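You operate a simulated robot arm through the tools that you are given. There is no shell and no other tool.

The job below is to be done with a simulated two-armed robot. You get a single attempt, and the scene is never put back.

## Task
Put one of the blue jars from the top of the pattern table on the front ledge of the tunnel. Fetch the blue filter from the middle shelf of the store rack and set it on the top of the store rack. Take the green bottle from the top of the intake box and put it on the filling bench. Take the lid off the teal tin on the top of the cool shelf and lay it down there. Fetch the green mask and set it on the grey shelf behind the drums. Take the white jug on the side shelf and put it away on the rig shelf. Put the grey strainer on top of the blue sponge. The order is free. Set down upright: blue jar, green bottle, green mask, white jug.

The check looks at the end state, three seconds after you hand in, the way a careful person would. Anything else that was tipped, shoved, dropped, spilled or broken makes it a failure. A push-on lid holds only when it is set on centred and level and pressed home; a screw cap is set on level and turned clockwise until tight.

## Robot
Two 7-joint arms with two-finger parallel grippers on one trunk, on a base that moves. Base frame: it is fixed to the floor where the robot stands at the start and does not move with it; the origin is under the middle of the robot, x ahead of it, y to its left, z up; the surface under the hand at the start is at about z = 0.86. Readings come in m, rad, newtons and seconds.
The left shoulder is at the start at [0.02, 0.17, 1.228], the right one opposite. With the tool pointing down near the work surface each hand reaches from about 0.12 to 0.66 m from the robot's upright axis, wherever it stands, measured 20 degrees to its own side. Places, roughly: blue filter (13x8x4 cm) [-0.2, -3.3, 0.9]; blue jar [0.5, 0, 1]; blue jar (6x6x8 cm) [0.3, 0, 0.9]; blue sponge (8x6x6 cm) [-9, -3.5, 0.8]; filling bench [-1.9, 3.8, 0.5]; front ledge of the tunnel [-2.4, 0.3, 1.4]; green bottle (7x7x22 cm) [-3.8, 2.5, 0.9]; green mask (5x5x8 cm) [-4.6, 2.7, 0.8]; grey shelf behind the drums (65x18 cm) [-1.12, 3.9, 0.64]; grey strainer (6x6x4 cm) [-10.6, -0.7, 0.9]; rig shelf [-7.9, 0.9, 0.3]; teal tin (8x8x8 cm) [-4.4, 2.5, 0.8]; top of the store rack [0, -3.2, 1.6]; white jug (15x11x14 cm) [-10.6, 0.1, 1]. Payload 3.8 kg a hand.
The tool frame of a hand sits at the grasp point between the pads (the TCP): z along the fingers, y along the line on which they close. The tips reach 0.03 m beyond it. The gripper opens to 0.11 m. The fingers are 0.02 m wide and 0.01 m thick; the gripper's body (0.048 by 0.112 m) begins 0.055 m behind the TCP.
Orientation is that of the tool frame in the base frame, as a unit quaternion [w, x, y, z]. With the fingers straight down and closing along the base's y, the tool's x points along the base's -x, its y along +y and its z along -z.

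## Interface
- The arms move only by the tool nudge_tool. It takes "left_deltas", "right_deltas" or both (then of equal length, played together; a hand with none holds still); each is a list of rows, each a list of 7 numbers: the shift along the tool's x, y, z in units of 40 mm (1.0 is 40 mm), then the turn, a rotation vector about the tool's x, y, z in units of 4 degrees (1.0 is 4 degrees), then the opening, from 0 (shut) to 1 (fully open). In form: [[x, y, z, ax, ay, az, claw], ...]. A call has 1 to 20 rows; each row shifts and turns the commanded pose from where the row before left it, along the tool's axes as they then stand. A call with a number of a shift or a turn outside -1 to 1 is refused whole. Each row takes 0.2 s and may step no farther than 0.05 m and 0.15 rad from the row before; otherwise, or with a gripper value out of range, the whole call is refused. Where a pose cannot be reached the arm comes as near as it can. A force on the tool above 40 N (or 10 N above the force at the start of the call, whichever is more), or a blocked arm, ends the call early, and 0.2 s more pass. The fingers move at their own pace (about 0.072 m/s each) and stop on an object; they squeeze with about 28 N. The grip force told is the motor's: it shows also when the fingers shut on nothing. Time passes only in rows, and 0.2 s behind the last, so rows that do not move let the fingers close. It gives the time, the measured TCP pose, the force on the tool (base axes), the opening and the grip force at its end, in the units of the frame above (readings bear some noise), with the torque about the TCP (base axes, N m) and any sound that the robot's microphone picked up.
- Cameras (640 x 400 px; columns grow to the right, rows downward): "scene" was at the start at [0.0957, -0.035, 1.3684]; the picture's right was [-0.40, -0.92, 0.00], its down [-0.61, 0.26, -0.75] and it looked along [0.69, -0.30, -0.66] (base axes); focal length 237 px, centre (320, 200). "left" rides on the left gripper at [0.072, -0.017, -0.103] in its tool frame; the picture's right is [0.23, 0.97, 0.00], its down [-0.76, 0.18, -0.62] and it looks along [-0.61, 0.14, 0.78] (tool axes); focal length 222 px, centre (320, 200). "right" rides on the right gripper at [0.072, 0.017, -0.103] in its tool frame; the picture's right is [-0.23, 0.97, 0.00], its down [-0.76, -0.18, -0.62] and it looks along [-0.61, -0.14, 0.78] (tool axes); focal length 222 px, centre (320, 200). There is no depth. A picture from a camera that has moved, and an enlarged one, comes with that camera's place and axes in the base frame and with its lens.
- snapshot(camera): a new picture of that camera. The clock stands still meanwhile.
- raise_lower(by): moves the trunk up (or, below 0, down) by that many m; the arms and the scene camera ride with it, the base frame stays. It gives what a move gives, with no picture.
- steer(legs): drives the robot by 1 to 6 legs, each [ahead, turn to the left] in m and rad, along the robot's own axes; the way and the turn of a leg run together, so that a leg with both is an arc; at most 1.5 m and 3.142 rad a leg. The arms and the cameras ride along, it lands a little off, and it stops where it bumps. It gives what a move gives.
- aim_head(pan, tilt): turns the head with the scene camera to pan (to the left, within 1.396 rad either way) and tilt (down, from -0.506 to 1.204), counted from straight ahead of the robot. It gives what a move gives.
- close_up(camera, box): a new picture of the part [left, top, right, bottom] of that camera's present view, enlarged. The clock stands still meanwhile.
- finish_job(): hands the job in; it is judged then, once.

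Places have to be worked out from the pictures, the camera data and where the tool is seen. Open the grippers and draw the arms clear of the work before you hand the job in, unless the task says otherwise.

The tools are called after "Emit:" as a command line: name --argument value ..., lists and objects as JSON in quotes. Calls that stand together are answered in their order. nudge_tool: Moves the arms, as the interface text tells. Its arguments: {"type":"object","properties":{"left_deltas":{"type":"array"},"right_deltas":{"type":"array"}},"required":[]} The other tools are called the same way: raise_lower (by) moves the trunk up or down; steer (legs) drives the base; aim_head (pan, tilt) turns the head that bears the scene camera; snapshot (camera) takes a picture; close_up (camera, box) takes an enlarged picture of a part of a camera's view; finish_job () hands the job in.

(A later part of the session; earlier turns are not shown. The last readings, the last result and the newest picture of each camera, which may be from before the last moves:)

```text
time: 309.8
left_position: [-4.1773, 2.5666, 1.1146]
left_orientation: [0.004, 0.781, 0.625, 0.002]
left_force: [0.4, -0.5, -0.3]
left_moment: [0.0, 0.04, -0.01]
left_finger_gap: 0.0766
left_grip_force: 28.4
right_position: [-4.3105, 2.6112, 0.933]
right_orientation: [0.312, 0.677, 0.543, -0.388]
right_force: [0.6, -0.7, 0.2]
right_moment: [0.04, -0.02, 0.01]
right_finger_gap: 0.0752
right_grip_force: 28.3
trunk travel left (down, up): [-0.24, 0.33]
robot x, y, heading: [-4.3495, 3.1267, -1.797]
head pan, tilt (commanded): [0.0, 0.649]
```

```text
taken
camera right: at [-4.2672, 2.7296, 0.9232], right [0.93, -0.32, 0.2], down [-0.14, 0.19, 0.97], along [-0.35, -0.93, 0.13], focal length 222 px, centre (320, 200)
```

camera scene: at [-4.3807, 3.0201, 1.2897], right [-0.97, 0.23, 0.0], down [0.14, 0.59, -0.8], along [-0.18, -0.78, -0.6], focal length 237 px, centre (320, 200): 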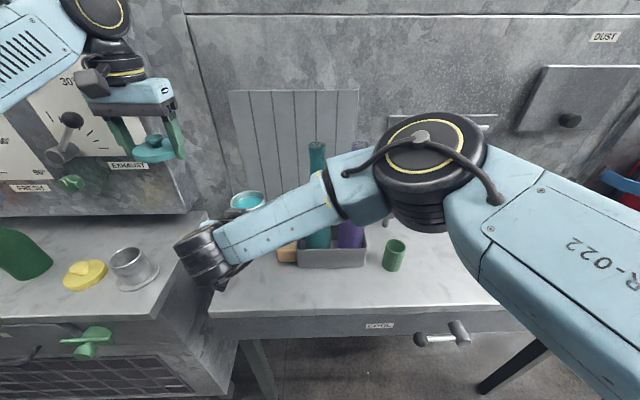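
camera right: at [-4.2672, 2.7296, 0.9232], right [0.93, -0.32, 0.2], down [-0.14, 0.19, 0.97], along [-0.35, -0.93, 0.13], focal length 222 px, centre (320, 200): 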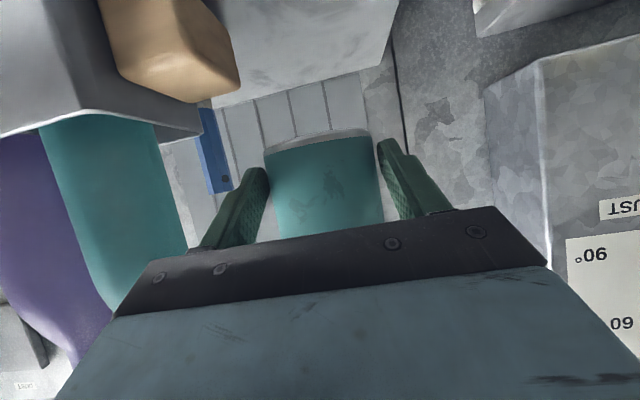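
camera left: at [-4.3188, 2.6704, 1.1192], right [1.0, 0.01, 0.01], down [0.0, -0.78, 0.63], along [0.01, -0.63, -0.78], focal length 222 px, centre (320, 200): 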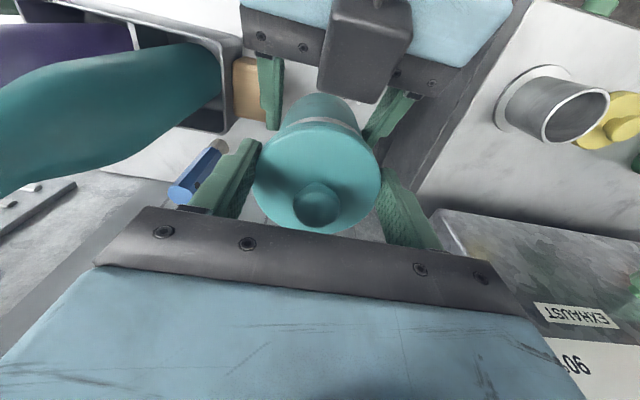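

Next the right hand brings the tin 6 cm toward me and lowers it toward the shelf at the free front-left spot; I stop ~2 cm above to check.

Emit:
nudge_tool --right_deltas '[[0.305, 0, -0.655, 0, 0, 0, 0.3], [0.305, 0, -0.655, 0, 0, 0, 0.3], [0.6, 0, 0.28, 0, 0, 0, 0.3], [0.6, 0, 0.28, 0, 0, 0, 0.3], [0.6, 0, 0.28, 0, 0, 0, 0.3], [0, 0, 0, 0, 0, 0, 0.3]]'

Emit:
snapshot --camera "scene"

Emit:
snapshot --camera "left"

Emit:
snapshot --camera "right"

```text
time: 311.2
left_position: [-4.1765, 2.5663, 1.115]
left_orientation: [0.004, 0.78, 0.626, 0.001]
left_force: [-0.8, 1.1, -0.1]
left_moment: [-0.02, 0.0, 0.0]
left_finger_gap: 0.0766
left_grip_force: 28.0
right_position: [-4.2972, 2.6743, 0.8601]
right_orientation: [0.313, 0.676, 0.543, -0.388]
right_force: [0.1, 0.4, -2.0]
right_moment: [0.07, -0.02, -0.02]
right_finger_gap: 0.0753
right_grip_force: 27.3
trunk travel left (down, up): [-0.24, 0.33]
robot x, y, heading: [-4.3515, 3.1289, -1.798]
head pan, tilt (commanded): [0.0, 0.649]
```

```text
taken
camera scene: at [-4.3804, 3.0202, 1.2897], right [-0.97, 0.23, 0.0], down [0.14, 0.59, -0.8], along [-0.18, -0.78, -0.6], focal length 237 px, centre (320, 200)
```

scene: 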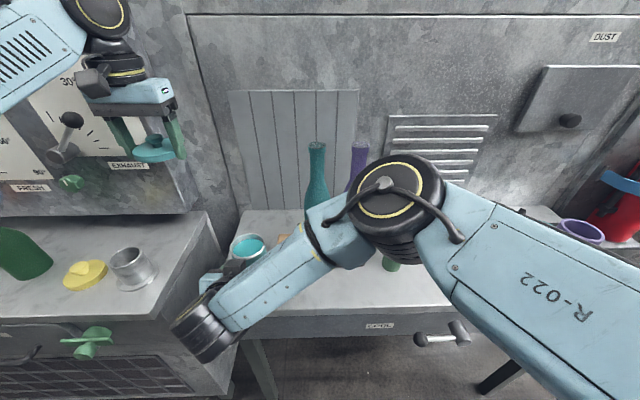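

```text
taken
camera left: at [-4.1789, 2.6416, 1.2179], right [1.0, 0.01, 0.01], down [0.0, -0.78, 0.63], along [0.01, -0.63, -0.78], focal length 222 px, centre (320, 200)
```

left: 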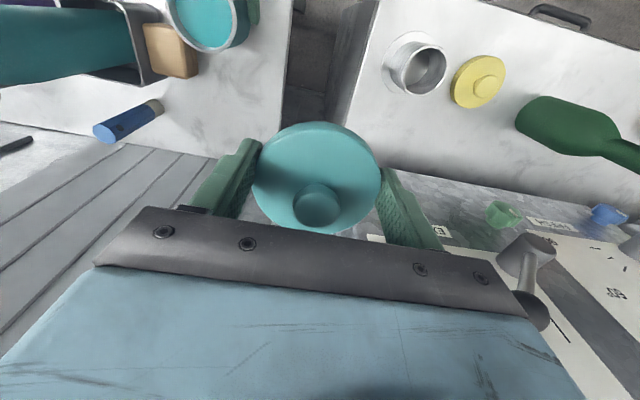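

```text
taken
camera right: at [-4.254, 2.7925, 0.8504], right [0.93, -0.32, 0.2], down [-0.14, 0.19, 0.97], along [-0.35, -0.93, 0.13], focal length 222 px, centre (320, 200)
```

right: 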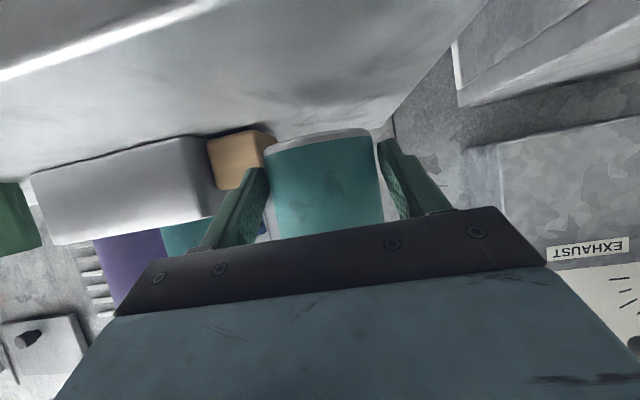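

The tin is ~3 cm above the shelf, clear of the block. I lower in small steps to contact.

Emit:
nudge_tool --right_deltas '[[0.12, 0, 0.056, 0, 0, 0, 0.3], [0.12, 0, 0.056, 0, 0, 0, 0.3], [0.12, 0, 0.056, 0, 0, 0, 0.3], [0.12, 0, 0.056, 0, 0, 0, 0.3], [0.1, 0, 0.047, 0, 0, 0, 0.3], [0, 0, 0, 0, 0, 0, 0.3]]'

Emit:
close_up --camera "left" --box '[100, 0, 320, 140]'

Emit:
snapshot --camera "right"

```text
time: 312.6
left_position: [-4.1757, 2.5661, 1.1149]
left_orientation: [0.004, 0.78, 0.626, 0.001]
left_force: [-0.4, 0.3, 0.3]
left_moment: [-0.01, 0.0, 0.01]
left_finger_gap: 0.0768
left_grip_force: 27.9
right_position: [-4.2964, 2.6774, 0.8333]
right_orientation: [0.313, 0.677, 0.542, -0.388]
right_force: [0.3, -0.2, -3.0]
right_moment: [0.05, 0.0, 0.01]
right_finger_gap: 0.075
right_grip_force: 28.2
trunk travel left (down, up): [-0.24, 0.33]
robot x, y, heading: [-4.3534, 3.1277, -1.796]
head pan, tilt (commanded): [0.0, 0.649]
```

```text
2.86 times, centred on (210, 70) of left
camera zoom: at [-4.1788, 2.6415, 1.2178], right [1.0, 0.01, 0.01], down [0.0, -0.78, 0.63], along [0.01, -0.63, -0.78], focal length 635 px, centre (634, 571)
```

zoom: 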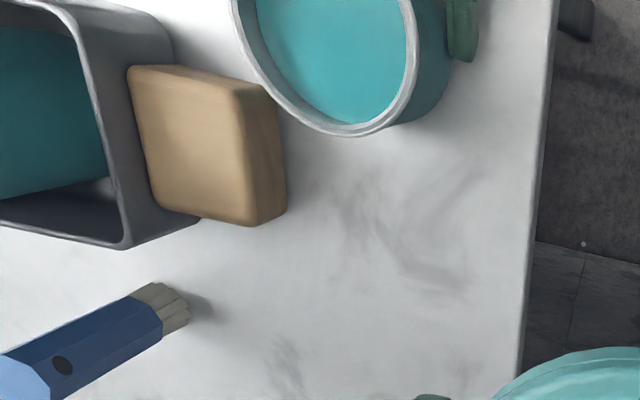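

```text
taken
camera right: at [-4.2517, 2.7954, 0.8242], right [0.93, -0.32, 0.2], down [-0.14, 0.19, 0.97], along [-0.35, -0.93, 0.13], focal length 222 px, centre (320, 200)
```

right: 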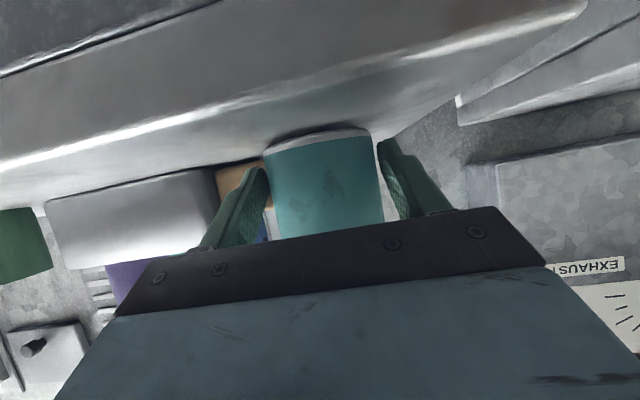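

Not yet in contact (force z is just the weight). I lower 2 mm steps further.

Emit:
nudge_tool --right_deltas '[[0.05, 0, 0.024, 0, 0, 0, 0.3], [0.05, 0, 0.024, 0, 0, 0, 0.3], [0, 0, 0, 0, 0, 0, 0.3]]'

Emit:
nudge_tool --right_deltas '[[0.05, 0, 0.024, 0, 0, 0, 0.3], [0.05, 0, 0.024, 0, 0, 0, 0.3], [0, 0, 0, 0, 0, 0, 0.3]]'

```text
time: 313.4
left_position: [-4.1768, 2.5668, 1.1142]
left_orientation: [0.004, 0.78, 0.626, 0.001]
left_force: [-0.4, 0.0, -1.3]
left_moment: [-0.01, 0.01, 0.03]
left_finger_gap: 0.0768
left_grip_force: 28.5
right_position: [-4.2944, 2.6759, 0.8298]
right_orientation: [0.313, 0.676, 0.543, -0.388]
right_force: [1.1, 0.3, 1.4]
right_moment: [0.04, 0.12, 0.02]
right_finger_gap: 0.075
right_grip_force: 27.9
trunk travel left (down, up): [-0.24, 0.33]
robot x, y, heading: [-4.3561, 3.1252, -1.798]
head pan, tilt (commanded): [0.0, 0.649]
```

```text
time: 314.2
left_position: [-4.1751, 2.5672, 1.1177]
left_orientation: [0.004, 0.78, 0.626, 0.0]
left_force: [0.0, 0.0, 0.1]
left_moment: [-0.01, 0.03, 0.0]
left_finger_gap: 0.0766
left_grip_force: 27.7
right_position: [-4.2938, 2.6763, 0.8293]
right_orientation: [0.315, 0.675, 0.54, -0.391]
right_force: [0.5, -1.0, 27.0]
right_moment: [-0.65, 0.26, -0.24]
right_finger_gap: 0.0756
right_grip_force: 27.8
trunk travel left (down, up): [-0.24, 0.33]
robot x, y, heading: [-4.3522, 3.1254, -1.794]
head pan, tilt (commanded): [0.0, 0.649]
```

Contact made (27 N). I relieve the pressure slightly and open the right hand.

Emit:
nudge_tool --right_deltas '[[-0.07, 0, -0.033, 0, 0, 0, 0.3], [0, 0, 0, 0, 0, 0, 0.75], [0, 0, 0, 0, 0, 0, 1], [0, 0, 0, 0, 0, 0, 1]]'

Emit:
snapshot --camera "right"

Emit:
close_up --camera "scene" --box '[160, 180, 360, 360]'

```text
time: 315.2
left_position: [-4.1775, 2.5668, 1.1147]
left_orientation: [0.005, 0.78, 0.626, 0.001]
left_force: [0.6, 0.2, 0.9]
left_moment: [0.02, -0.05, -0.01]
left_finger_gap: 0.0765
left_grip_force: 28.3
right_position: [-4.2946, 2.6768, 0.8279]
right_orientation: [0.312, 0.676, 0.543, -0.388]
right_force: [-0.3, -0.1, -0.9]
right_moment: [0.02, 0.02, -0.01]
right_finger_gap: 0.11
right_grip_force: 0.1
trunk travel left (down, up): [-0.24, 0.33]
robot x, y, heading: [-4.3519, 3.1282, -1.798]
head pan, tilt (commanded): [0.0, 0.649]
```

```text
taken
camera right: at [-4.2506, 2.7959, 0.8186], right [0.93, -0.32, 0.2], down [-0.14, 0.19, 0.97], along [-0.35, -0.93, 0.13], focal length 222 px, centre (320, 200)
```

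right: 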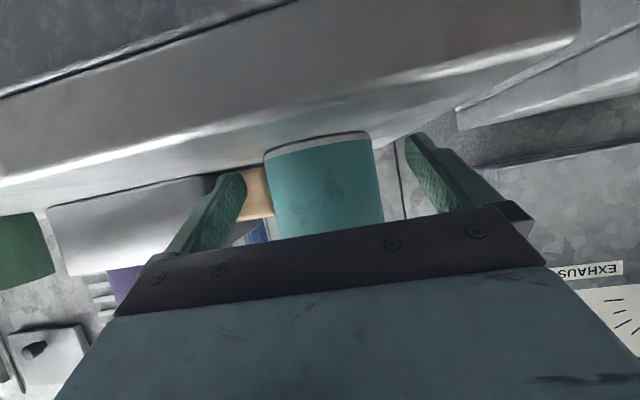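

```text
2.22 times, centred on (260, 270) of scene
camera zoom: at [-4.3804, 3.0204, 1.2897], right [-0.97, 0.23, 0.0], down [0.14, 0.59, -0.8], along [-0.18, -0.78, -0.6], focal length 527 px, centre (453, 44)
```

zoom: 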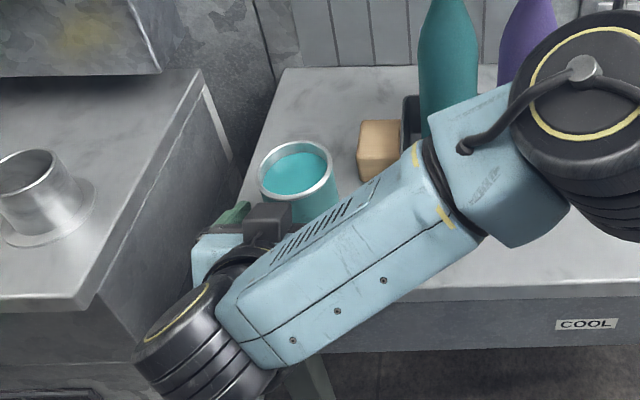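

The tin stands upright on the shelf, released. I back the base 0.15 m to pull the right hand straight out.

Emit:
steer --legs '[[-0.15, 0.0]]'

Emit:
snapshot --camera "scene"

Emit:
snapshot --camera "right"

```text
time: 316.6
left_position: [-4.143, 2.7103, 1.1143]
left_orientation: [0.004, 0.78, 0.626, 0.001]
left_force: [0.1, 0.1, 0.9]
left_moment: [-0.02, 0.02, 0.02]
left_finger_gap: 0.0765
left_grip_force: 27.8
right_position: [-4.2608, 2.8212, 0.8294]
right_orientation: [0.312, 0.676, 0.542, -0.389]
right_force: [0.0, -0.3, -0.5]
right_moment: [-0.03, 0.04, 0.0]
right_finger_gap: 0.1098
right_grip_force: 0.0
trunk travel left (down, up): [-0.24, 0.33]
robot x, y, heading: [-4.3191, 3.272, -1.8]
head pan, tilt (commanded): [0.0, 0.649]
```

```text
taken
camera scene: at [-4.3469, 3.165, 1.2898], right [-0.97, 0.23, 0.0], down [0.14, 0.59, -0.8], along [-0.18, -0.78, -0.6], focal length 237 px, centre (320, 200)
```

scene: 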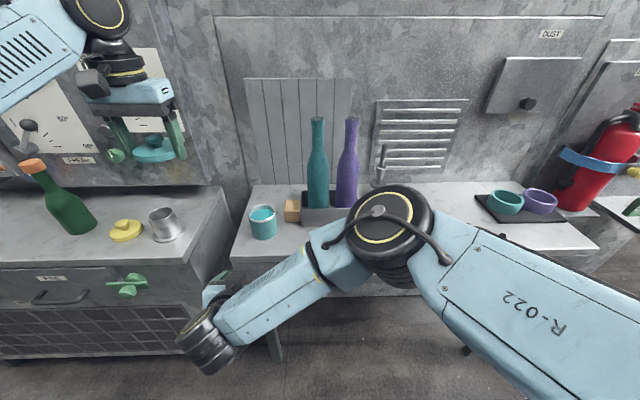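

```text
taken
camera right: at [-4.2171, 2.9399, 0.8191], right [0.93, -0.32, 0.2], down [-0.14, 0.19, 0.97], along [-0.35, -0.93, 0.13], focal length 222 px, centre (320, 200)
```

right: 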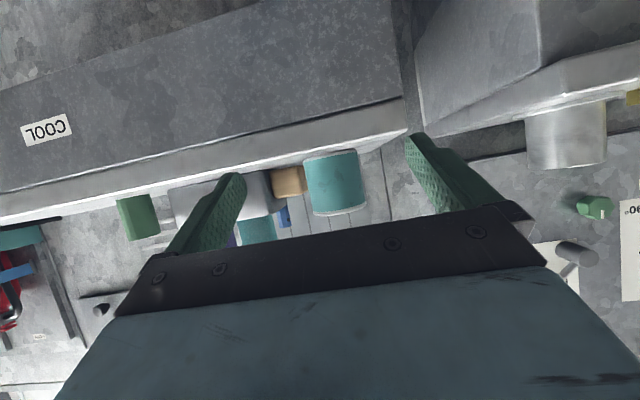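

Tin stands well. I raise the right hand and move it back to the right side, then drive forward 0.15 m again for laying the lid.

Emit:
nudge_tool --right_deltas '[[-0.85, 0, -0.4, 0, 0, 0, 1], [-0.85, 0, -0.4, 0, 0, 0, 1], [-0.85, 0, -0.4, 0, 0, 0, 1], [-0.85, 0, -0.4, 0, 0, 0, 1], [-0.5, 0, -0.23, 0, 0, 0, 1], [0, -0.95, 0, 0, 0, 0, 1], [0, -0.95, 0, 0, 0, 0, 1], [0, -0.95, 0, 0, 0, 0, 1], [0, -0.95, 0, 0, 0, 0, 1], [0, -0.95, 0, 0, 0, 0, 1], [0, -0.95, 0, 0, 0, 0, 1], [0, -0.95, 0, 0, 0, 0, 1], [0, -0.95, 0, 0, 0, 0, 1], [0, -0.95, 0, 0, 0, 0, 1], [0, -0.95, 0, 0, 0, 0, 1], [0, -0.95, 0, 0, 0, 0, 1]]'

Emit:
steer --legs '[[0.15, 0.0]]'

Emit:
snapshot --camera "scene"

```text
time: 320.0
left_position: [-4.1437, 2.7115, 1.1153]
left_orientation: [0.004, 0.78, 0.626, 0.002]
left_force: [1.0, 0.3, -0.1]
left_moment: [-0.03, -0.03, 0.0]
left_finger_gap: 0.0768
left_grip_force: 27.6
right_position: [-4.6726, 2.8976, 0.9989]
right_orientation: [0.312, 0.676, 0.544, -0.387]
right_force: [1.2, 0.2, 0.2]
right_moment: [-0.01, 0.02, 0.01]
right_finger_gap: 0.11
right_grip_force: 0.0
trunk travel left (down, up): [-0.24, 0.33]
robot x, y, heading: [-4.3226, 3.27, -1.796]
head pan, tilt (commanded): [0.0, 0.649]
```

```text
time: 321.4
left_position: [-4.1763, 2.5618, 1.114]
left_orientation: [0.003, 0.78, 0.625, 0.001]
left_force: [0.7, -0.5, 0.2]
left_moment: [0.04, -0.05, -0.01]
left_finger_gap: 0.0764
left_grip_force: 28.1
right_position: [-4.705, 2.7481, 0.9985]
right_orientation: [0.312, 0.676, 0.544, -0.387]
right_force: [0.1, -0.2, -0.7]
right_moment: [-0.03, 0.01, 0.0]
right_finger_gap: 0.1099
right_grip_force: 0.0
trunk travel left (down, up): [-0.24, 0.33]
robot x, y, heading: [-4.3541, 3.1234, -1.798]
head pan, tilt (commanded): [0.0, 0.649]
```

```text
taken
camera scene: at [-4.3811, 3.0161, 1.2896], right [-0.97, 0.22, 0.0], down [0.14, 0.59, -0.8], along [-0.18, -0.78, -0.61], focal length 237 px, centre (320, 200)
```

scene: 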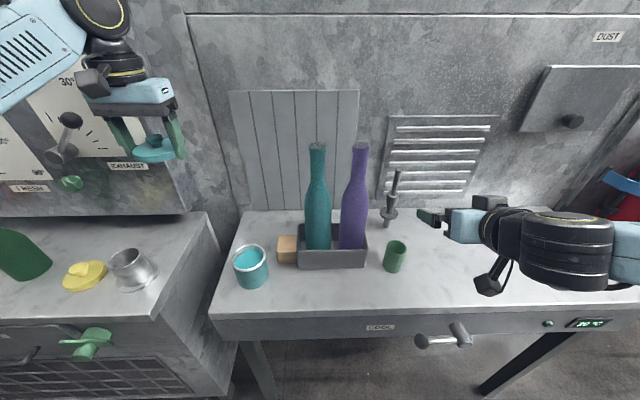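

Now I take the lid to the emptied rear-left spot and lower it to ~3 cm above the shelf.

Emit:
nudge_tool --left_deltas '[[-0.472, -0.783, 0, 0, 0, 0, 0.3], [-0.472, -0.783, 0, 0, 0, 0, 0.3], [-0.472, -0.783, 0, 0, 0, 0, 0.3], [-0.472, -0.783, 0, 0, 0, 0, 0.3], [-0.472, -0.783, 0, 0, 0, 0, 0.3], [0, 0, 0.9, 0, 0, 0, 0.3], [0, 0, 0.9, 0, 0, 0, 0.3], [0, 0, 0.9, 0, 0, 0, 0.3], [0, 0, 0.9, 0, 0, 0, 0.3], [0, 0, 0.9, 0, 0, 0, 0.3], [0, 0, 0.9, 0, 0, 0, 0.3], [0, 0, 0, 0, 0, 0, 0.3]]'

Emit:
snapshot --camera "left"

Emit:
close_up --camera "scene" --box '[180, 140, 380, 320]'

```text
time: 324.0
left_position: [-4.3481, 2.5043, 0.8986]
left_orientation: [0.003, 0.78, 0.626, 0.0]
left_force: [0.1, -0.5, -0.1]
left_moment: [0.0, 0.0, 0.03]
left_finger_gap: 0.0767
left_grip_force: 28.6
right_position: [-4.706, 2.7492, 0.9999]
right_orientation: [0.313, 0.676, 0.543, -0.388]
right_force: [0.8, 0.2, -0.3]
right_moment: [0.01, -0.01, -0.04]
right_finger_gap: 0.1099
right_grip_force: 0.0
trunk travel left (down, up): [-0.24, 0.33]
robot x, y, heading: [-4.3567, 3.125, -1.796]
head pan, tilt (commanded): [0.0, 0.649]
```

```text
taken
camera left: at [-4.3505, 2.5792, 1.0011], right [1.0, 0.01, 0.01], down [0.01, -0.78, 0.63], along [0.01, -0.63, -0.78], focal length 222 px, centre (320, 200)
```

left: 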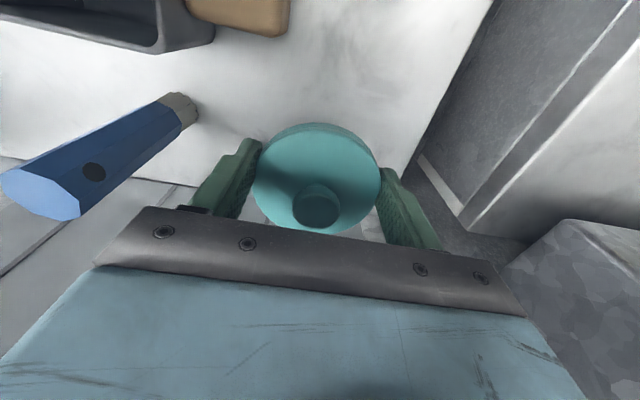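

```text
2.22 times, centred on (280, 230) of scene
camera zoom: at [-4.3809, 3.0172, 1.2898], right [-0.97, 0.22, 0.0], down [0.14, 0.59, -0.8], along [-0.18, -0.78, -0.6], focal length 527 px, centre (409, 133)
```

zoom: 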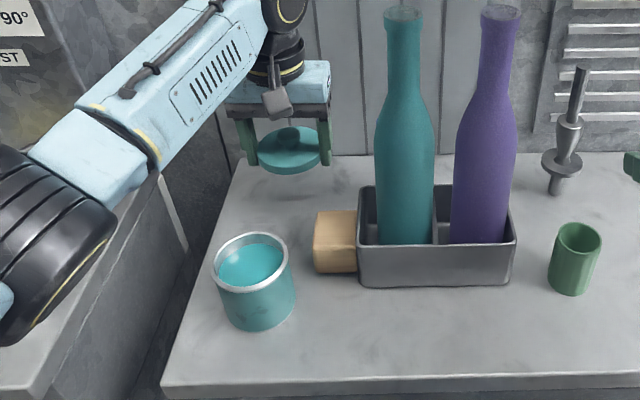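

The lid is level, ~5 cm above the shelf. I lower 4.5 cm, then in 2 mm steps to contact.

Emit:
nudge_tool --left_deltas '[[0, 0, 0.4, 0, 0, 0, 0.3], [0, 0, 0.4, 0, 0, 0, 0.3], [0, 0, 0.3, 0, 0, 0, 0.3], [0, 0, 0, 0, 0, 0, 0.3]]'

Emit:
nudge_tool --left_deltas '[[0, 0, 0.06, 0, 0, 0, 0.3], [0, 0, 0.06, 0, 0, 0, 0.3], [0, 0, 0, 0, 0, 0, 0.3]]'

```text
time: 325.0
left_position: [-4.3492, 2.5038, 0.8534]
left_orientation: [0.004, 0.78, 0.626, 0.0]
left_force: [0.4, -0.1, -1.2]
left_moment: [0.02, 0.02, -0.02]
left_finger_gap: 0.0767
left_grip_force: 27.8
right_position: [-4.706, 2.7488, 1.0]
right_orientation: [0.313, 0.675, 0.544, -0.388]
right_force: [0.3, -0.1, 0.2]
right_moment: [-0.02, -0.03, 0.0]
right_finger_gap: 0.11
right_grip_force: 0.1
trunk travel left (down, up): [-0.24, 0.33]
robot x, y, heading: [-4.3543, 3.1221, -1.804]
head pan, tilt (commanded): [0.0, 0.649]
```

```text
time: 325.8
left_position: [-4.3481, 2.5035, 0.8496]
left_orientation: [0.004, 0.78, 0.626, 0.0]
left_force: [0.7, 0.1, 0.1]
left_moment: [0.02, -0.03, -0.01]
left_finger_gap: 0.0767
left_grip_force: 27.9
right_position: [-4.7048, 2.7508, 1.0]
right_orientation: [0.313, 0.675, 0.544, -0.387]
right_force: [0.1, 0.3, -0.6]
right_moment: [0.0, 0.02, -0.03]
right_finger_gap: 0.1099
right_grip_force: 0.0
trunk travel left (down, up): [-0.24, 0.33]
robot x, y, heading: [-4.3533, 3.1255, -1.797]
head pan, tilt (commanded): [0.0, 0.649]
```

Not in contact yet; continuing in small steps.

Emit:
nudge_tool --left_deltas '[[0, 0, 0.06, 0, 0, 0, 0.3], [0, 0, 0.06, 0, 0, 0, 0.3], [0, 0, 0, 0, 0, 0, 0.3]]'

Emit:
close_up --camera "scene" --box '[220, 140, 340, 260]'

```text
time: 326.6
left_position: [-4.3482, 2.5026, 0.8437]
left_orientation: [0.004, 0.779, 0.627, 0.0]
left_force: [0.9, 0.6, -0.2]
left_moment: [0.03, 0.02, -0.02]
left_finger_gap: 0.077
left_grip_force: 27.5
right_position: [-4.705, 2.75, 1.0005]
right_orientation: [0.313, 0.676, 0.543, -0.388]
right_force: [0.4, 0.3, 0.8]
right_moment: [0.0, -0.02, 0.03]
right_finger_gap: 0.1099
right_grip_force: 0.0
trunk travel left (down, up): [-0.24, 0.33]
robot x, y, heading: [-4.3514, 3.1209, -1.803]
head pan, tilt (commanded): [0.0, 0.649]
```

```text
3.33 times, centred on (280, 200) of scene
camera zoom: at [-4.3809, 3.0171, 1.2897], right [-0.97, 0.22, 0.0], down [0.14, 0.59, -0.8], along [-0.18, -0.78, -0.6], focal length 790 px, centre (453, 200)
```

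zoom: 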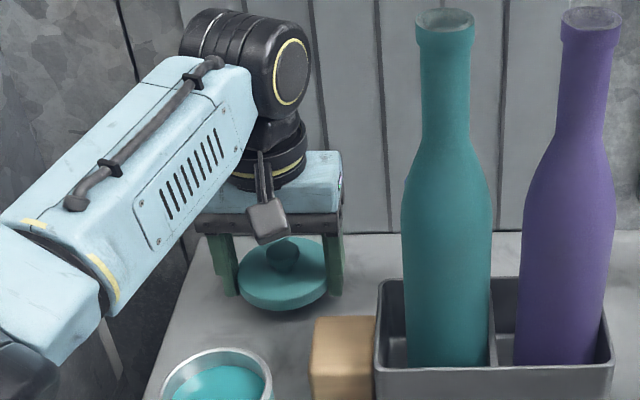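

Almost down; a thin shadow gap remains. I go on with small steps.

Emit:
nudge_tool --left_deltas '[[0, 0, 0.06, 0, 0, 0, 0.3], [0, 0, 0.06, 0, 0, 0, 0.3], [0, 0, 0, 0, 0, 0, 0.3]]'

Emit:
nudge_tool --left_deltas '[[0, 0, 0.05, 0, 0, 0, 0.3], [0, 0, 0, 0, 0, 0, 0.3]]'

```text
time: 327.4
left_position: [-4.3491, 2.5035, 0.8392]
left_orientation: [0.003, 0.78, 0.626, 0.001]
left_force: [0.3, 0.6, 0.0]
left_moment: [-0.01, 0.01, -0.01]
left_finger_gap: 0.0768
left_grip_force: 27.9
right_position: [-4.7054, 2.7483, 1.0003]
right_orientation: [0.313, 0.676, 0.543, -0.388]
right_force: [1.1, -0.3, -0.2]
right_moment: [-0.03, -0.01, 0.04]
right_finger_gap: 0.1101
right_grip_force: 0.1
trunk travel left (down, up): [-0.24, 0.33]
robot x, y, heading: [-4.3554, 3.1218, -1.806]
head pan, tilt (commanded): [0.0, 0.649]
```

```text
time: 328.0
left_position: [-4.3483, 2.5037, 0.8364]
left_orientation: [0.004, 0.78, 0.626, 0.0]
left_force: [0.0, 1.1, 0.5]
left_moment: [0.03, -0.04, -0.01]
left_finger_gap: 0.0765
left_grip_force: 28.0
right_position: [-4.7052, 2.7494, 1.0]
right_orientation: [0.313, 0.676, 0.543, -0.388]
right_force: [0.8, 0.2, 0.2]
right_moment: [-0.02, 0.0, 0.0]
right_finger_gap: 0.1099
right_grip_force: 0.1
trunk travel left (down, up): [-0.24, 0.33]
robot x, y, heading: [-4.3562, 3.1253, -1.798]
head pan, tilt (commanded): [0.0, 0.649]
```

Still free at z=0.836 (so the shelf is a bit lower than thought). Continue.

Emit:
nudge_tool --left_deltas '[[0, 0, 0.05, 0, 0, 0, 0.3], [0, 0, 0.05, 0, 0, 0, 0.3], [0, 0, 0, 0, 0, 0, 0.3]]'

Emit:
nudge_tool --left_deltas '[[0, 0, 0.05, 0, 0, 0, 0.3], [0, 0, 0, 0, 0, 0, 0.3]]'

Emit:
close_up --camera "scene" --box '[220, 140, 340, 260]'

```text
time: 328.8
left_position: [-4.348, 2.5037, 0.8335]
left_orientation: [0.004, 0.78, 0.625, 0.001]
left_force: [0.4, 0.0, -0.7]
left_moment: [0.0, 0.02, -0.01]
left_finger_gap: 0.0767
left_grip_force: 27.9
right_position: [-4.705, 2.7503, 0.9995]
right_orientation: [0.313, 0.676, 0.543, -0.388]
right_force: [0.0, -0.4, 0.5]
right_moment: [-0.02, -0.01, 0.0]
right_finger_gap: 0.11
right_grip_force: 0.0
trunk travel left (down, up): [-0.24, 0.33]
robot x, y, heading: [-4.3548, 3.123, -1.792]
head pan, tilt (commanded): [0.0, 0.649]
```

```text
time: 329.4
left_position: [-4.3482, 2.5028, 0.8314]
left_orientation: [0.004, 0.78, 0.626, 0.001]
left_force: [0.1, -0.8, -1.0]
left_moment: [0.01, 0.0, 0.03]
left_finger_gap: 0.0767
left_grip_force: 27.8
right_position: [-4.7058, 2.7489, 0.9994]
right_orientation: [0.313, 0.676, 0.543, -0.388]
right_force: [0.1, -0.6, -1.2]
right_moment: [0.01, 0.02, -0.04]
right_finger_gap: 0.1099
right_grip_force: 0.0
trunk travel left (down, up): [-0.24, 0.33]
robot x, y, heading: [-4.3526, 3.1242, -1.795]
head pan, tilt (commanded): [0.0, 0.649]
```

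```text
3.33 times, centred on (280, 200) of scene
camera zoom: at [-4.3809, 3.0171, 1.2897], right [-0.97, 0.22, 0.0], down [0.14, 0.59, -0.8], along [-0.18, -0.78, -0.6], focal length 790 px, centre (453, 200)
```

zoom: 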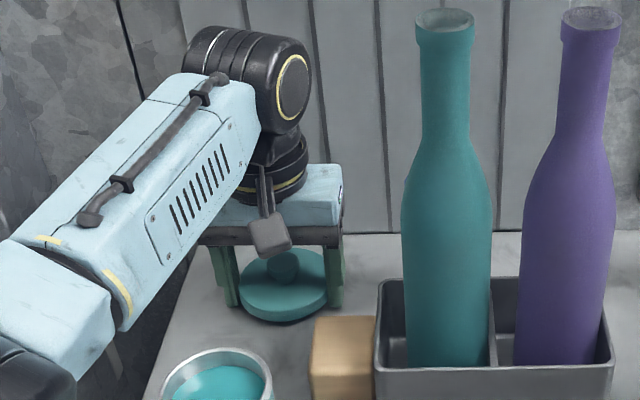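

Visually nearly touching. Two more 2 mm steps.

Emit:
nudge_tool --left_deltas '[[0, 0, 0.05, 0, 0, 0, 0.3], [0, 0, 0.05, 0, 0, 0, 0.3], [0, 0, 0, 0, 0, 0, 0.3]]'

Emit:
nudge_tool --left_deltas '[[0, 0, 0.05, 0, 0, 0, 0.3], [0, 0, 0.05, 0, 0, 0, 0.3], [0, 0, 0, 0, 0, 0, 0.3]]'

```text
time: 330.2
left_position: [-4.3478, 2.5035, 0.829]
left_orientation: [0.005, 0.78, 0.626, -0.002]
left_force: [5.0, 1.2, 17.4]
left_moment: [0.37, 0.52, -0.15]
left_finger_gap: 0.0764
left_grip_force: 28.2
right_position: [-4.7056, 2.75, 0.9993]
right_orientation: [0.314, 0.675, 0.543, -0.389]
right_force: [0.4, -0.3, 0.1]
right_moment: [0.0, -0.01, 0.02]
right_finger_gap: 0.1101
right_grip_force: 0.1
trunk travel left (down, up): [-0.24, 0.33]
robot x, y, heading: [-4.3547, 3.1268, -1.798]
head pan, tilt (commanded): [0.0, 0.649]
```

```text
time: 331.0
left_position: [-4.3485, 2.502, 0.8309]
left_orientation: [0.006, 0.78, 0.626, -0.004]
left_force: [3.7, 5.8, 10.9]
left_moment: [0.36, 0.34, -0.29]
left_finger_gap: 0.0766
left_grip_force: 28.1
right_position: [-4.7044, 2.7508, 1.0]
right_orientation: [0.313, 0.676, 0.543, -0.388]
right_force: [0.3, -0.3, -0.6]
right_moment: [0.04, 0.01, 0.02]
right_finger_gap: 0.1101
right_grip_force: 0.0
trunk travel left (down, up): [-0.24, 0.33]
robot x, y, heading: [-4.3557, 3.1262, -1.8]
head pan, tilt (commanded): [0.0, 0.649]
stopped in row 3 (left hand): the force on the tool passed its limit at 40 N (the readings are from after the stop); the commanded pose is now the measured one
```

Contact reached (shelf z≈0.798). I open and lift the left hand away.

Emit:
nudge_tool --left_deltas '[[0, 0, 0, 0, 0, 0, 0.7], [0, 0, 0, 0, 0, 0, 1], [0, 0, 0, 0, 0, 0, 1], [0, 0, -0.3, 0, 0, 0, 1], [0, 0, -0.9, 0, 0, 0, 1], [0, 0, -0.9, 0, 0, 0, 1], [0, 0, -0.9, 0, 0, 0, 1], [0, 0, -0.9, 0, 0, 0, 1], [0, 0, -0.9, 0, 0, 0, 1], [0, 0, -0.9, 0, 0, 0, 1], [0, 0, -0.9, 0, 0, 0, 1]]'

Emit:
snapshot --camera "left"

Emit:
snapshot --camera "scene"

```text
time: 333.4
left_position: [-4.3499, 2.5054, 1.0923]
left_orientation: [0.005, 0.779, 0.627, -0.003]
left_force: [0.1, 0.3, 0.2]
left_moment: [-0.02, 0.0, 0.0]
left_finger_gap: 0.11
left_grip_force: 0.0
right_position: [-4.7053, 2.7484, 0.9996]
right_orientation: [0.313, 0.676, 0.543, -0.388]
right_force: [-0.6, -0.3, -1.1]
right_moment: [-0.01, -0.01, 0.03]
right_finger_gap: 0.1102
right_grip_force: 0.2
trunk travel left (down, up): [-0.24, 0.33]
robot x, y, heading: [-4.3552, 3.1251, -1.797]
head pan, tilt (commanded): [0.0, 0.649]
```

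```text
taken
camera left: at [-4.3517, 2.5817, 1.1948], right [1.0, 0.01, 0.0], down [0.01, -0.78, 0.63], along [0.01, -0.63, -0.78], focal length 222 px, centre (320, 200)
```

left: 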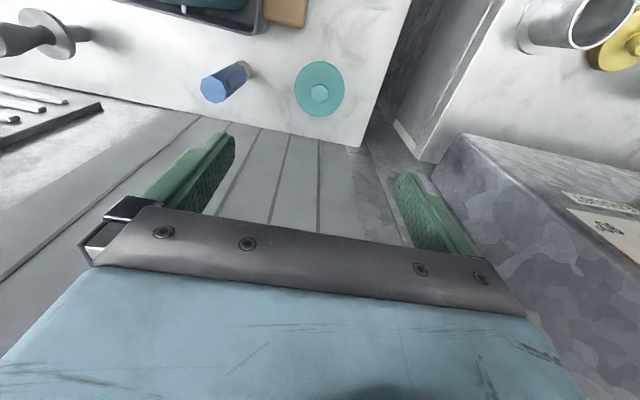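

```text
taken
camera scene: at [-4.3809, 3.0176, 1.2898], right [-0.97, 0.22, 0.0], down [0.14, 0.59, -0.8], along [-0.18, -0.78, -0.6], focal length 237 px, centre (320, 200)
```

scene: 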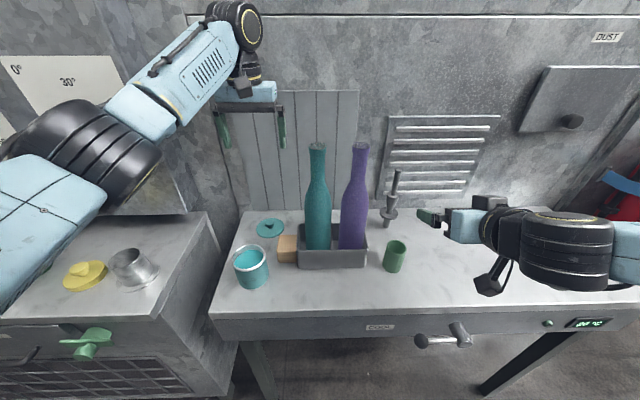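

The lid lies flat on the shelf; tin, bottles and everything else stand. Now the mask: I re-pitch the right hand to 45° and look at it with the wrist camera; the left hand moves back out of the way.

Emit:
nudge_tool --left_deltas '[[0, 0.9, 0, 0, 0, 0, 1], [0, 0.9, 0, 0, 0, 0, 1], [0.5, 0.8, 0, 0, 0, 0, 1], [0.9, 0.3, 0, 0, 0, 0, 1], [0.9, 0.3, 0, 0, 0, 0, 1], [0.9, 0.3, 0, 0, 0, 0, 1], [0.9, 0, 0, 0, 0, 0, 1]]' --right_deltas '[[0, 0, 0, 0, 1, 0, 1], [0, 0, 0, 0, 1, 0, 1], [0, 0, 0, 0, 1, 0, 1], [0, 0, 0, 0, 1, 0, 1], [0, 0, 0, 0, 1, 0, 1], [0, 0, 0, 0, 0, 0, 1], [0, 0, 0, 0, 0, 0, 1]]'

Emit:
snapshot --camera "right"

Emit:
close_up --camera "scene" --box '[340, 180, 540, 320]'

```text
time: 335.0
left_position: [-4.1771, 2.6342, 1.089]
left_orientation: [0.006, 0.779, 0.626, -0.003]
left_force: [-0.1, 0.3, 0.4]
left_moment: [0.03, 0.01, 0.0]
left_finger_gap: 0.1102
left_grip_force: 0.0
right_position: [-4.7056, 2.7496, 0.9993]
right_orientation: [0.214, 0.733, 0.589, -0.265]
right_force: [-0.1, -0.5, 0.0]
right_moment: [0.02, -0.01, 0.01]
right_finger_gap: 0.11
right_grip_force: 0.0
trunk travel left (down, up): [-0.24, 0.33]
robot x, y, heading: [-4.3548, 3.1251, -1.795]
head pan, tilt (commanded): [0.0, 0.649]
```

```text
taken
camera right: at [-4.6621, 2.8644, 1.0337], right [0.91, -0.38, 0.15], down [-0.21, -0.14, 0.97], along [-0.34, -0.91, -0.21], focal length 222 px, centre (320, 200)
```

right: 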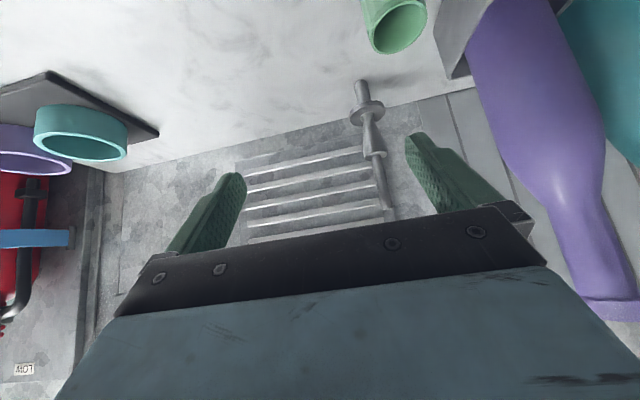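

```text
2.86 times, centred on (440, 250) of scene
camera zoom: at [-4.3806, 3.0176, 1.2898], right [-0.97, 0.22, 0.0], down [0.14, 0.59, -0.8], along [-0.18, -0.78, -0.6], focal length 677 px, centre (-23, 57)
```

zoom: 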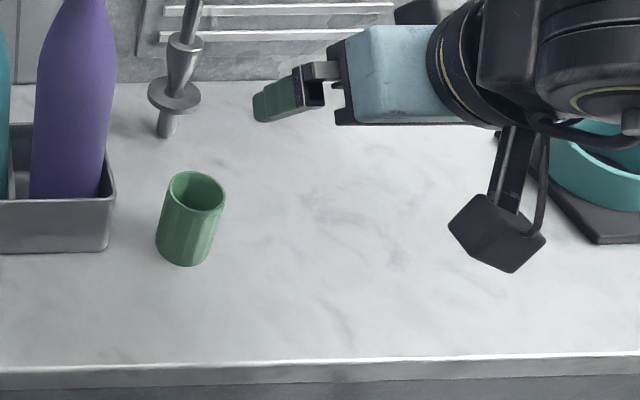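

Mask at ≈[-4.639,2.692], 5 cm wide. The tray corner is close on its left, so I use a reduced opening (~0.083 m) and move to a pre-grasp in front of and above it.

Emit:
nudge_tool --right_deltas '[[0.583, 0.62, 0.34, 0, 0, 0, 0.75], [0.583, 0.62, 0.34, 0, 0, 0, 0.75], [0.583, 0.62, 0.34, 0, 0, 0, 0.75], [0, 0, 0, 0, 0, 0, 0.75]]'

Emit:
snapshot --camera "right"

Emit:
close_up --camera "scene" --box '[340, 180, 540, 320]'

```text
time: 336.0
left_position: [-4.1766, 2.6334, 1.0883]
left_orientation: [0.005, 0.78, 0.626, -0.003]
left_force: [0.7, -0.2, 0.2]
left_moment: [-0.03, 0.01, -0.04]
left_finger_gap: 0.1101
left_grip_force: 0.1
right_position: [-4.6272, 2.7588, 0.9238]
right_orientation: [0.214, 0.733, 0.589, -0.264]
right_force: [-0.2, -0.3, -0.5]
right_moment: [0.0, -0.03, 0.0]
right_finger_gap: 0.0826
right_grip_force: 0.0
trunk travel left (down, up): [-0.24, 0.33]
robot x, y, heading: [-4.3528, 3.1238, -1.795]
head pan, tilt (commanded): [0.0, 0.649]
```

```text
taken
camera right: at [-4.5834, 2.8738, 0.9582], right [0.91, -0.38, 0.15], down [-0.22, -0.14, 0.97], along [-0.35, -0.91, -0.21], focal length 222 px, centre (320, 200)
```

right: 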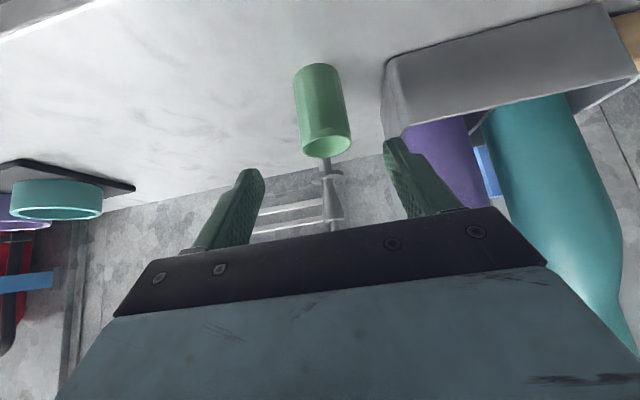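

```text
2.86 times, centred on (440, 250) of scene
camera zoom: at [-4.381, 3.0173, 1.2898], right [-0.97, 0.22, 0.0], down [0.14, 0.59, -0.8], along [-0.18, -0.78, -0.6], focal length 677 px, centre (-23, 57)
```

zoom: 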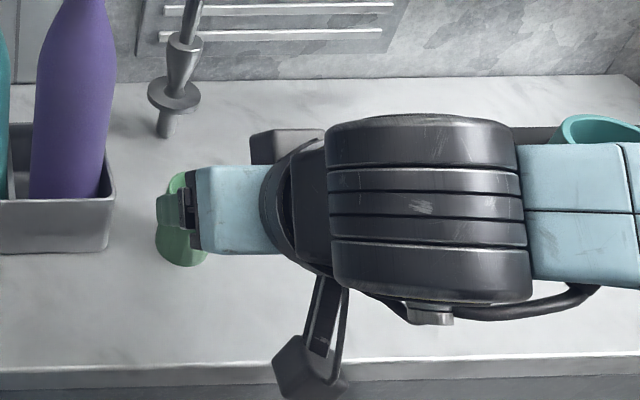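

The mask is centred between the fingers and the tray corner will pass outside. I advance 10 cm along the fingers and close.

Emit:
nudge_tool --right_deltas '[[0, 0, 0.65, 0, 0, 0, 0.75], [0, 0, 0.65, 0, 0, 0, 0.75], [0, 0, 0.65, 0, 0, 0, 0.75], [0, 0, 0.5, 0, 0, 0, 0.75], [0, 0, 0, 0, 0, 0, 0.75]]'

Emit:
snapshot --camera "right"

Emit:
close_up --camera "scene" --box '[340, 180, 540, 320]'

```text
time: 337.2
left_position: [-4.1767, 2.6321, 1.0895]
left_orientation: [0.005, 0.78, 0.626, -0.002]
left_force: [0.0, -0.2, 0.1]
left_moment: [0.0, -0.03, 0.0]
left_finger_gap: 0.11
left_grip_force: 0.1
right_position: [-4.6393, 2.6977, 0.8485]
right_orientation: [0.214, 0.733, 0.59, -0.264]
right_force: [1.0, -0.3, 0.1]
right_moment: [0.0, 0.01, 0.0]
right_finger_gap: 0.0825
right_grip_force: 0.1
trunk travel left (down, up): [-0.24, 0.33]
robot x, y, heading: [-4.3547, 3.1257, -1.794]
head pan, tilt (commanded): [0.0, 0.649]
```

```text
taken
camera right: at [-4.5971, 2.8137, 0.8827], right [0.91, -0.38, 0.15], down [-0.21, -0.14, 0.97], along [-0.34, -0.91, -0.21], focal length 222 px, centre (320, 200)
```

right: 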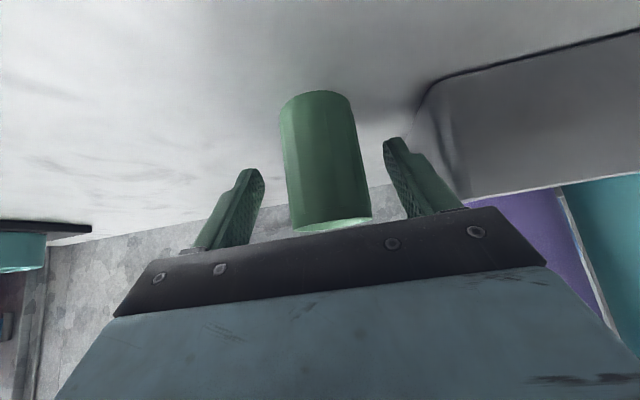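

```text
2.86 times, centred on (440, 250) of scene
camera zoom: at [-4.3808, 3.0172, 1.2897], right [-0.97, 0.22, 0.0], down [0.14, 0.59, -0.8], along [-0.18, -0.78, -0.6], focal length 677 px, centre (-23, 57)
```

zoom: 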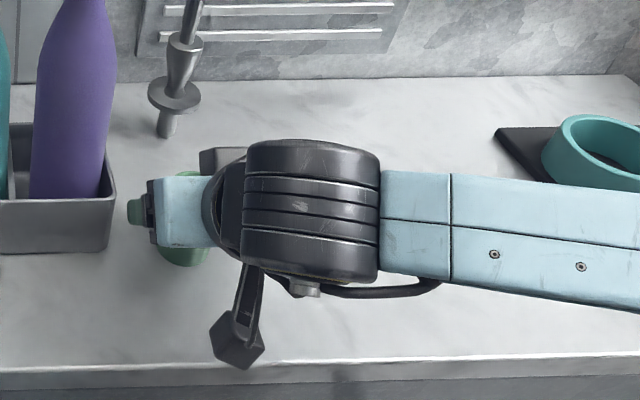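

Mask axis is ~1.3 cm beyond the TCP; I advance 0.8 cm more and close gently.

Emit:
nudge_tool --right_deltas '[[0, 0, 0.2, 0, 0, 0, 0.75], [0, 0, 0, 0, 0, 0, 0.5], [0, 0, 0, 0, 0, 0, 0.3], [0, 0, 0, 0, 0, 0, 0.2], [0, 0, 0, 0, 0, 0, 0.2]]'

Emit:
snapshot --camera "right"

```text
time: 338.4
left_position: [-4.1774, 2.6325, 1.0887]
left_orientation: [0.006, 0.78, 0.626, -0.003]
left_force: [0.3, -0.9, -0.2]
left_moment: [0.01, -0.01, -0.04]
left_finger_gap: 0.1098
left_grip_force: 0.1
right_position: [-4.6408, 2.6935, 0.8431]
right_orientation: [0.213, 0.733, 0.589, -0.265]
right_force: [-0.6, -0.4, 1.1]
right_moment: [0.0, 0.02, 0.02]
right_finger_gap: 0.0439
right_grip_force: 27.7
trunk travel left (down, up): [-0.24, 0.33]
robot x, y, heading: [-4.3506, 3.1236, -1.797]
head pan, tilt (commanded): [0.0, 0.649]
```

```text
taken
camera right: at [-4.598, 2.8092, 0.8773], right [0.91, -0.38, 0.15], down [-0.21, -0.14, 0.97], along [-0.34, -0.91, -0.21], focal length 222 px, centre (320, 200)
```

right: 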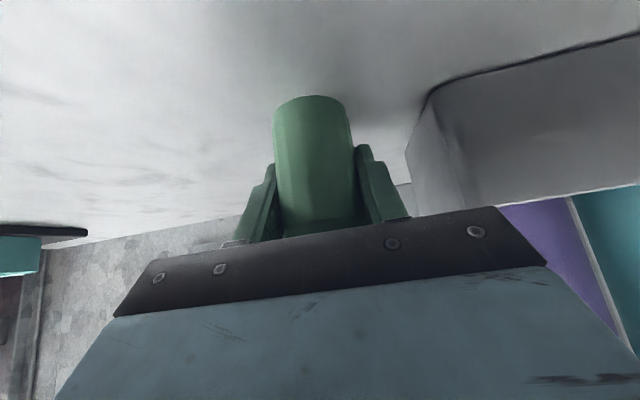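

Mask gripped (gap 0.044). I lift it, raise the trunk 0.3 m so the arms clear everything, back off, and shift over to the intake box in front of the green bottle.

Emit:
nudge_tool --right_deltas '[[-0.32, 0, -0.38, 0, 0, 0, 0.2], [-0.64, 0, -0.77, 0, 0, 0, 0.2], [-0.64, 0, -0.77, 0, 0, 0, 0.2], [-0.64, 0, -0.77, 0, 0, 0, 0.2], [0, 0, 0, 0, 0, 0, 0.2]]'

Emit:
raise_lower --by 0.3

Emit:
snapshot --camera "scene"

```text
time: 339.6
left_position: [-4.1765, 2.6331, 1.088]
left_orientation: [0.005, 0.78, 0.626, -0.003]
left_force: [-0.1, 0.4, 0.0]
left_moment: [-0.01, -0.01, 0.0]
left_finger_gap: 0.1099
left_grip_force: 0.1
right_position: [-4.6402, 2.6932, 0.982]
right_orientation: [0.214, 0.733, 0.59, -0.264]
right_force: [-0.7, -0.3, 0.2]
right_moment: [0.02, -0.02, -0.01]
right_finger_gap: 0.0435
right_grip_force: 27.9
trunk travel left (down, up): [-0.24, 0.33]
robot x, y, heading: [-4.3557, 3.1233, -1.796]
head pan, tilt (commanded): [0.0, 0.649]
```

```text
time: 342.6
left_position: [-4.1762, 2.6327, 1.3892]
left_orientation: [0.005, 0.78, 0.626, -0.002]
left_force: [-0.7, -0.1, 0.0]
left_moment: [-0.03, -0.02, 0.0]
left_finger_gap: 0.11
left_grip_force: 0.0
right_position: [-4.6406, 2.6916, 1.2811]
right_orientation: [0.214, 0.733, 0.589, -0.265]
right_force: [-0.8, 0.3, 0.1]
right_moment: [-0.01, -0.04, -0.01]
right_finger_gap: 0.0436
right_grip_force: 28.0
trunk travel left (down, up): [-0.54, 0.03]
robot x, y, heading: [-4.3513, 3.1261, -1.798]
head pan, tilt (commanded): [0.0, 0.649]
```

```text
taken
camera scene: at [-4.3808, 3.017, 1.5896], right [-0.97, 0.22, 0.0], down [0.14, 0.59, -0.8], along [-0.18, -0.78, -0.6], focal length 237 px, centre (320, 200)
```

scene: 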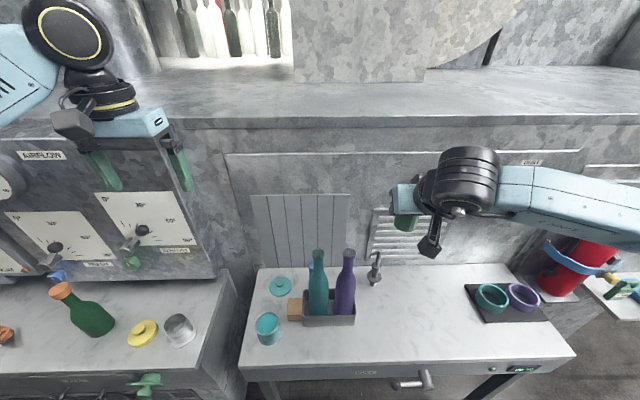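

All standing as it should. I move over: back 0.1, turn left, drive 0.5 east, turn back to face the intake box.

Emit:
steer --legs '[[-0.1, 0.0], [0.0, 1.617], [0.5, 0.0], [0.0, -1.617]]'

Emit:
aim_head --pan 0.1 --tilt 0.75

Emit:
snapshot --camera "scene"

```text
time: 354.3
left_position: [-3.6384, 2.6644, 1.3887]
left_orientation: [0.006, 0.773, 0.634, -0.004]
left_force: [-0.2, -0.7, -0.3]
left_moment: [0.0, 0.03, 0.03]
left_finger_gap: 0.11
left_grip_force: 0.0
right_position: [-4.1022, 2.7145, 1.2814]
right_orientation: [0.217, 0.726, 0.597, -0.262]
right_force: [0.2, -0.8, -0.5]
right_moment: [0.0, -0.02, 0.0]
right_finger_gap: 0.0438
right_grip_force: 28.6
trunk travel left (down, up): [-0.54, 0.03]
robot x, y, heading: [-3.8269, 3.1518, -1.776]
head pan, tilt (commanded): [0.0, 0.649]
```

```text
time: 355.0
left_position: [-3.6381, 2.6648, 1.3893]
left_orientation: [0.005, 0.773, 0.635, -0.003]
left_force: [-0.4, 0.0, 0.5]
left_moment: [0.01, 0.0, -0.04]
left_finger_gap: 0.1102
left_grip_force: 0.1
right_position: [-4.1031, 2.714, 1.2824]
right_orientation: [0.216, 0.726, 0.597, -0.262]
right_force: [0.9, -0.9, 0.0]
right_moment: [-0.02, -0.01, 0.03]
right_finger_gap: 0.0437
right_grip_force: 27.9
trunk travel left (down, up): [-0.54, 0.03]
robot x, y, heading: [-3.8271, 3.1524, -1.774]
head pan, tilt (commanded): [0.099, 0.75]
```

```text
taken
camera scene: at [-3.8414, 3.047, 1.5812], right [-0.99, 0.11, 0.0], down [0.07, 0.68, -0.73], along [-0.08, -0.73, -0.68], focal length 237 px, centre (320, 200)
```

scene: 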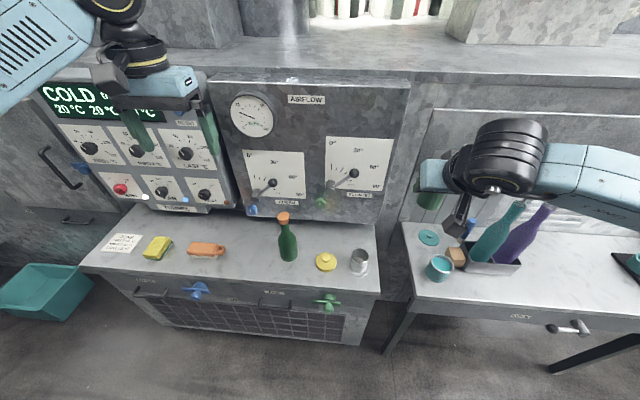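

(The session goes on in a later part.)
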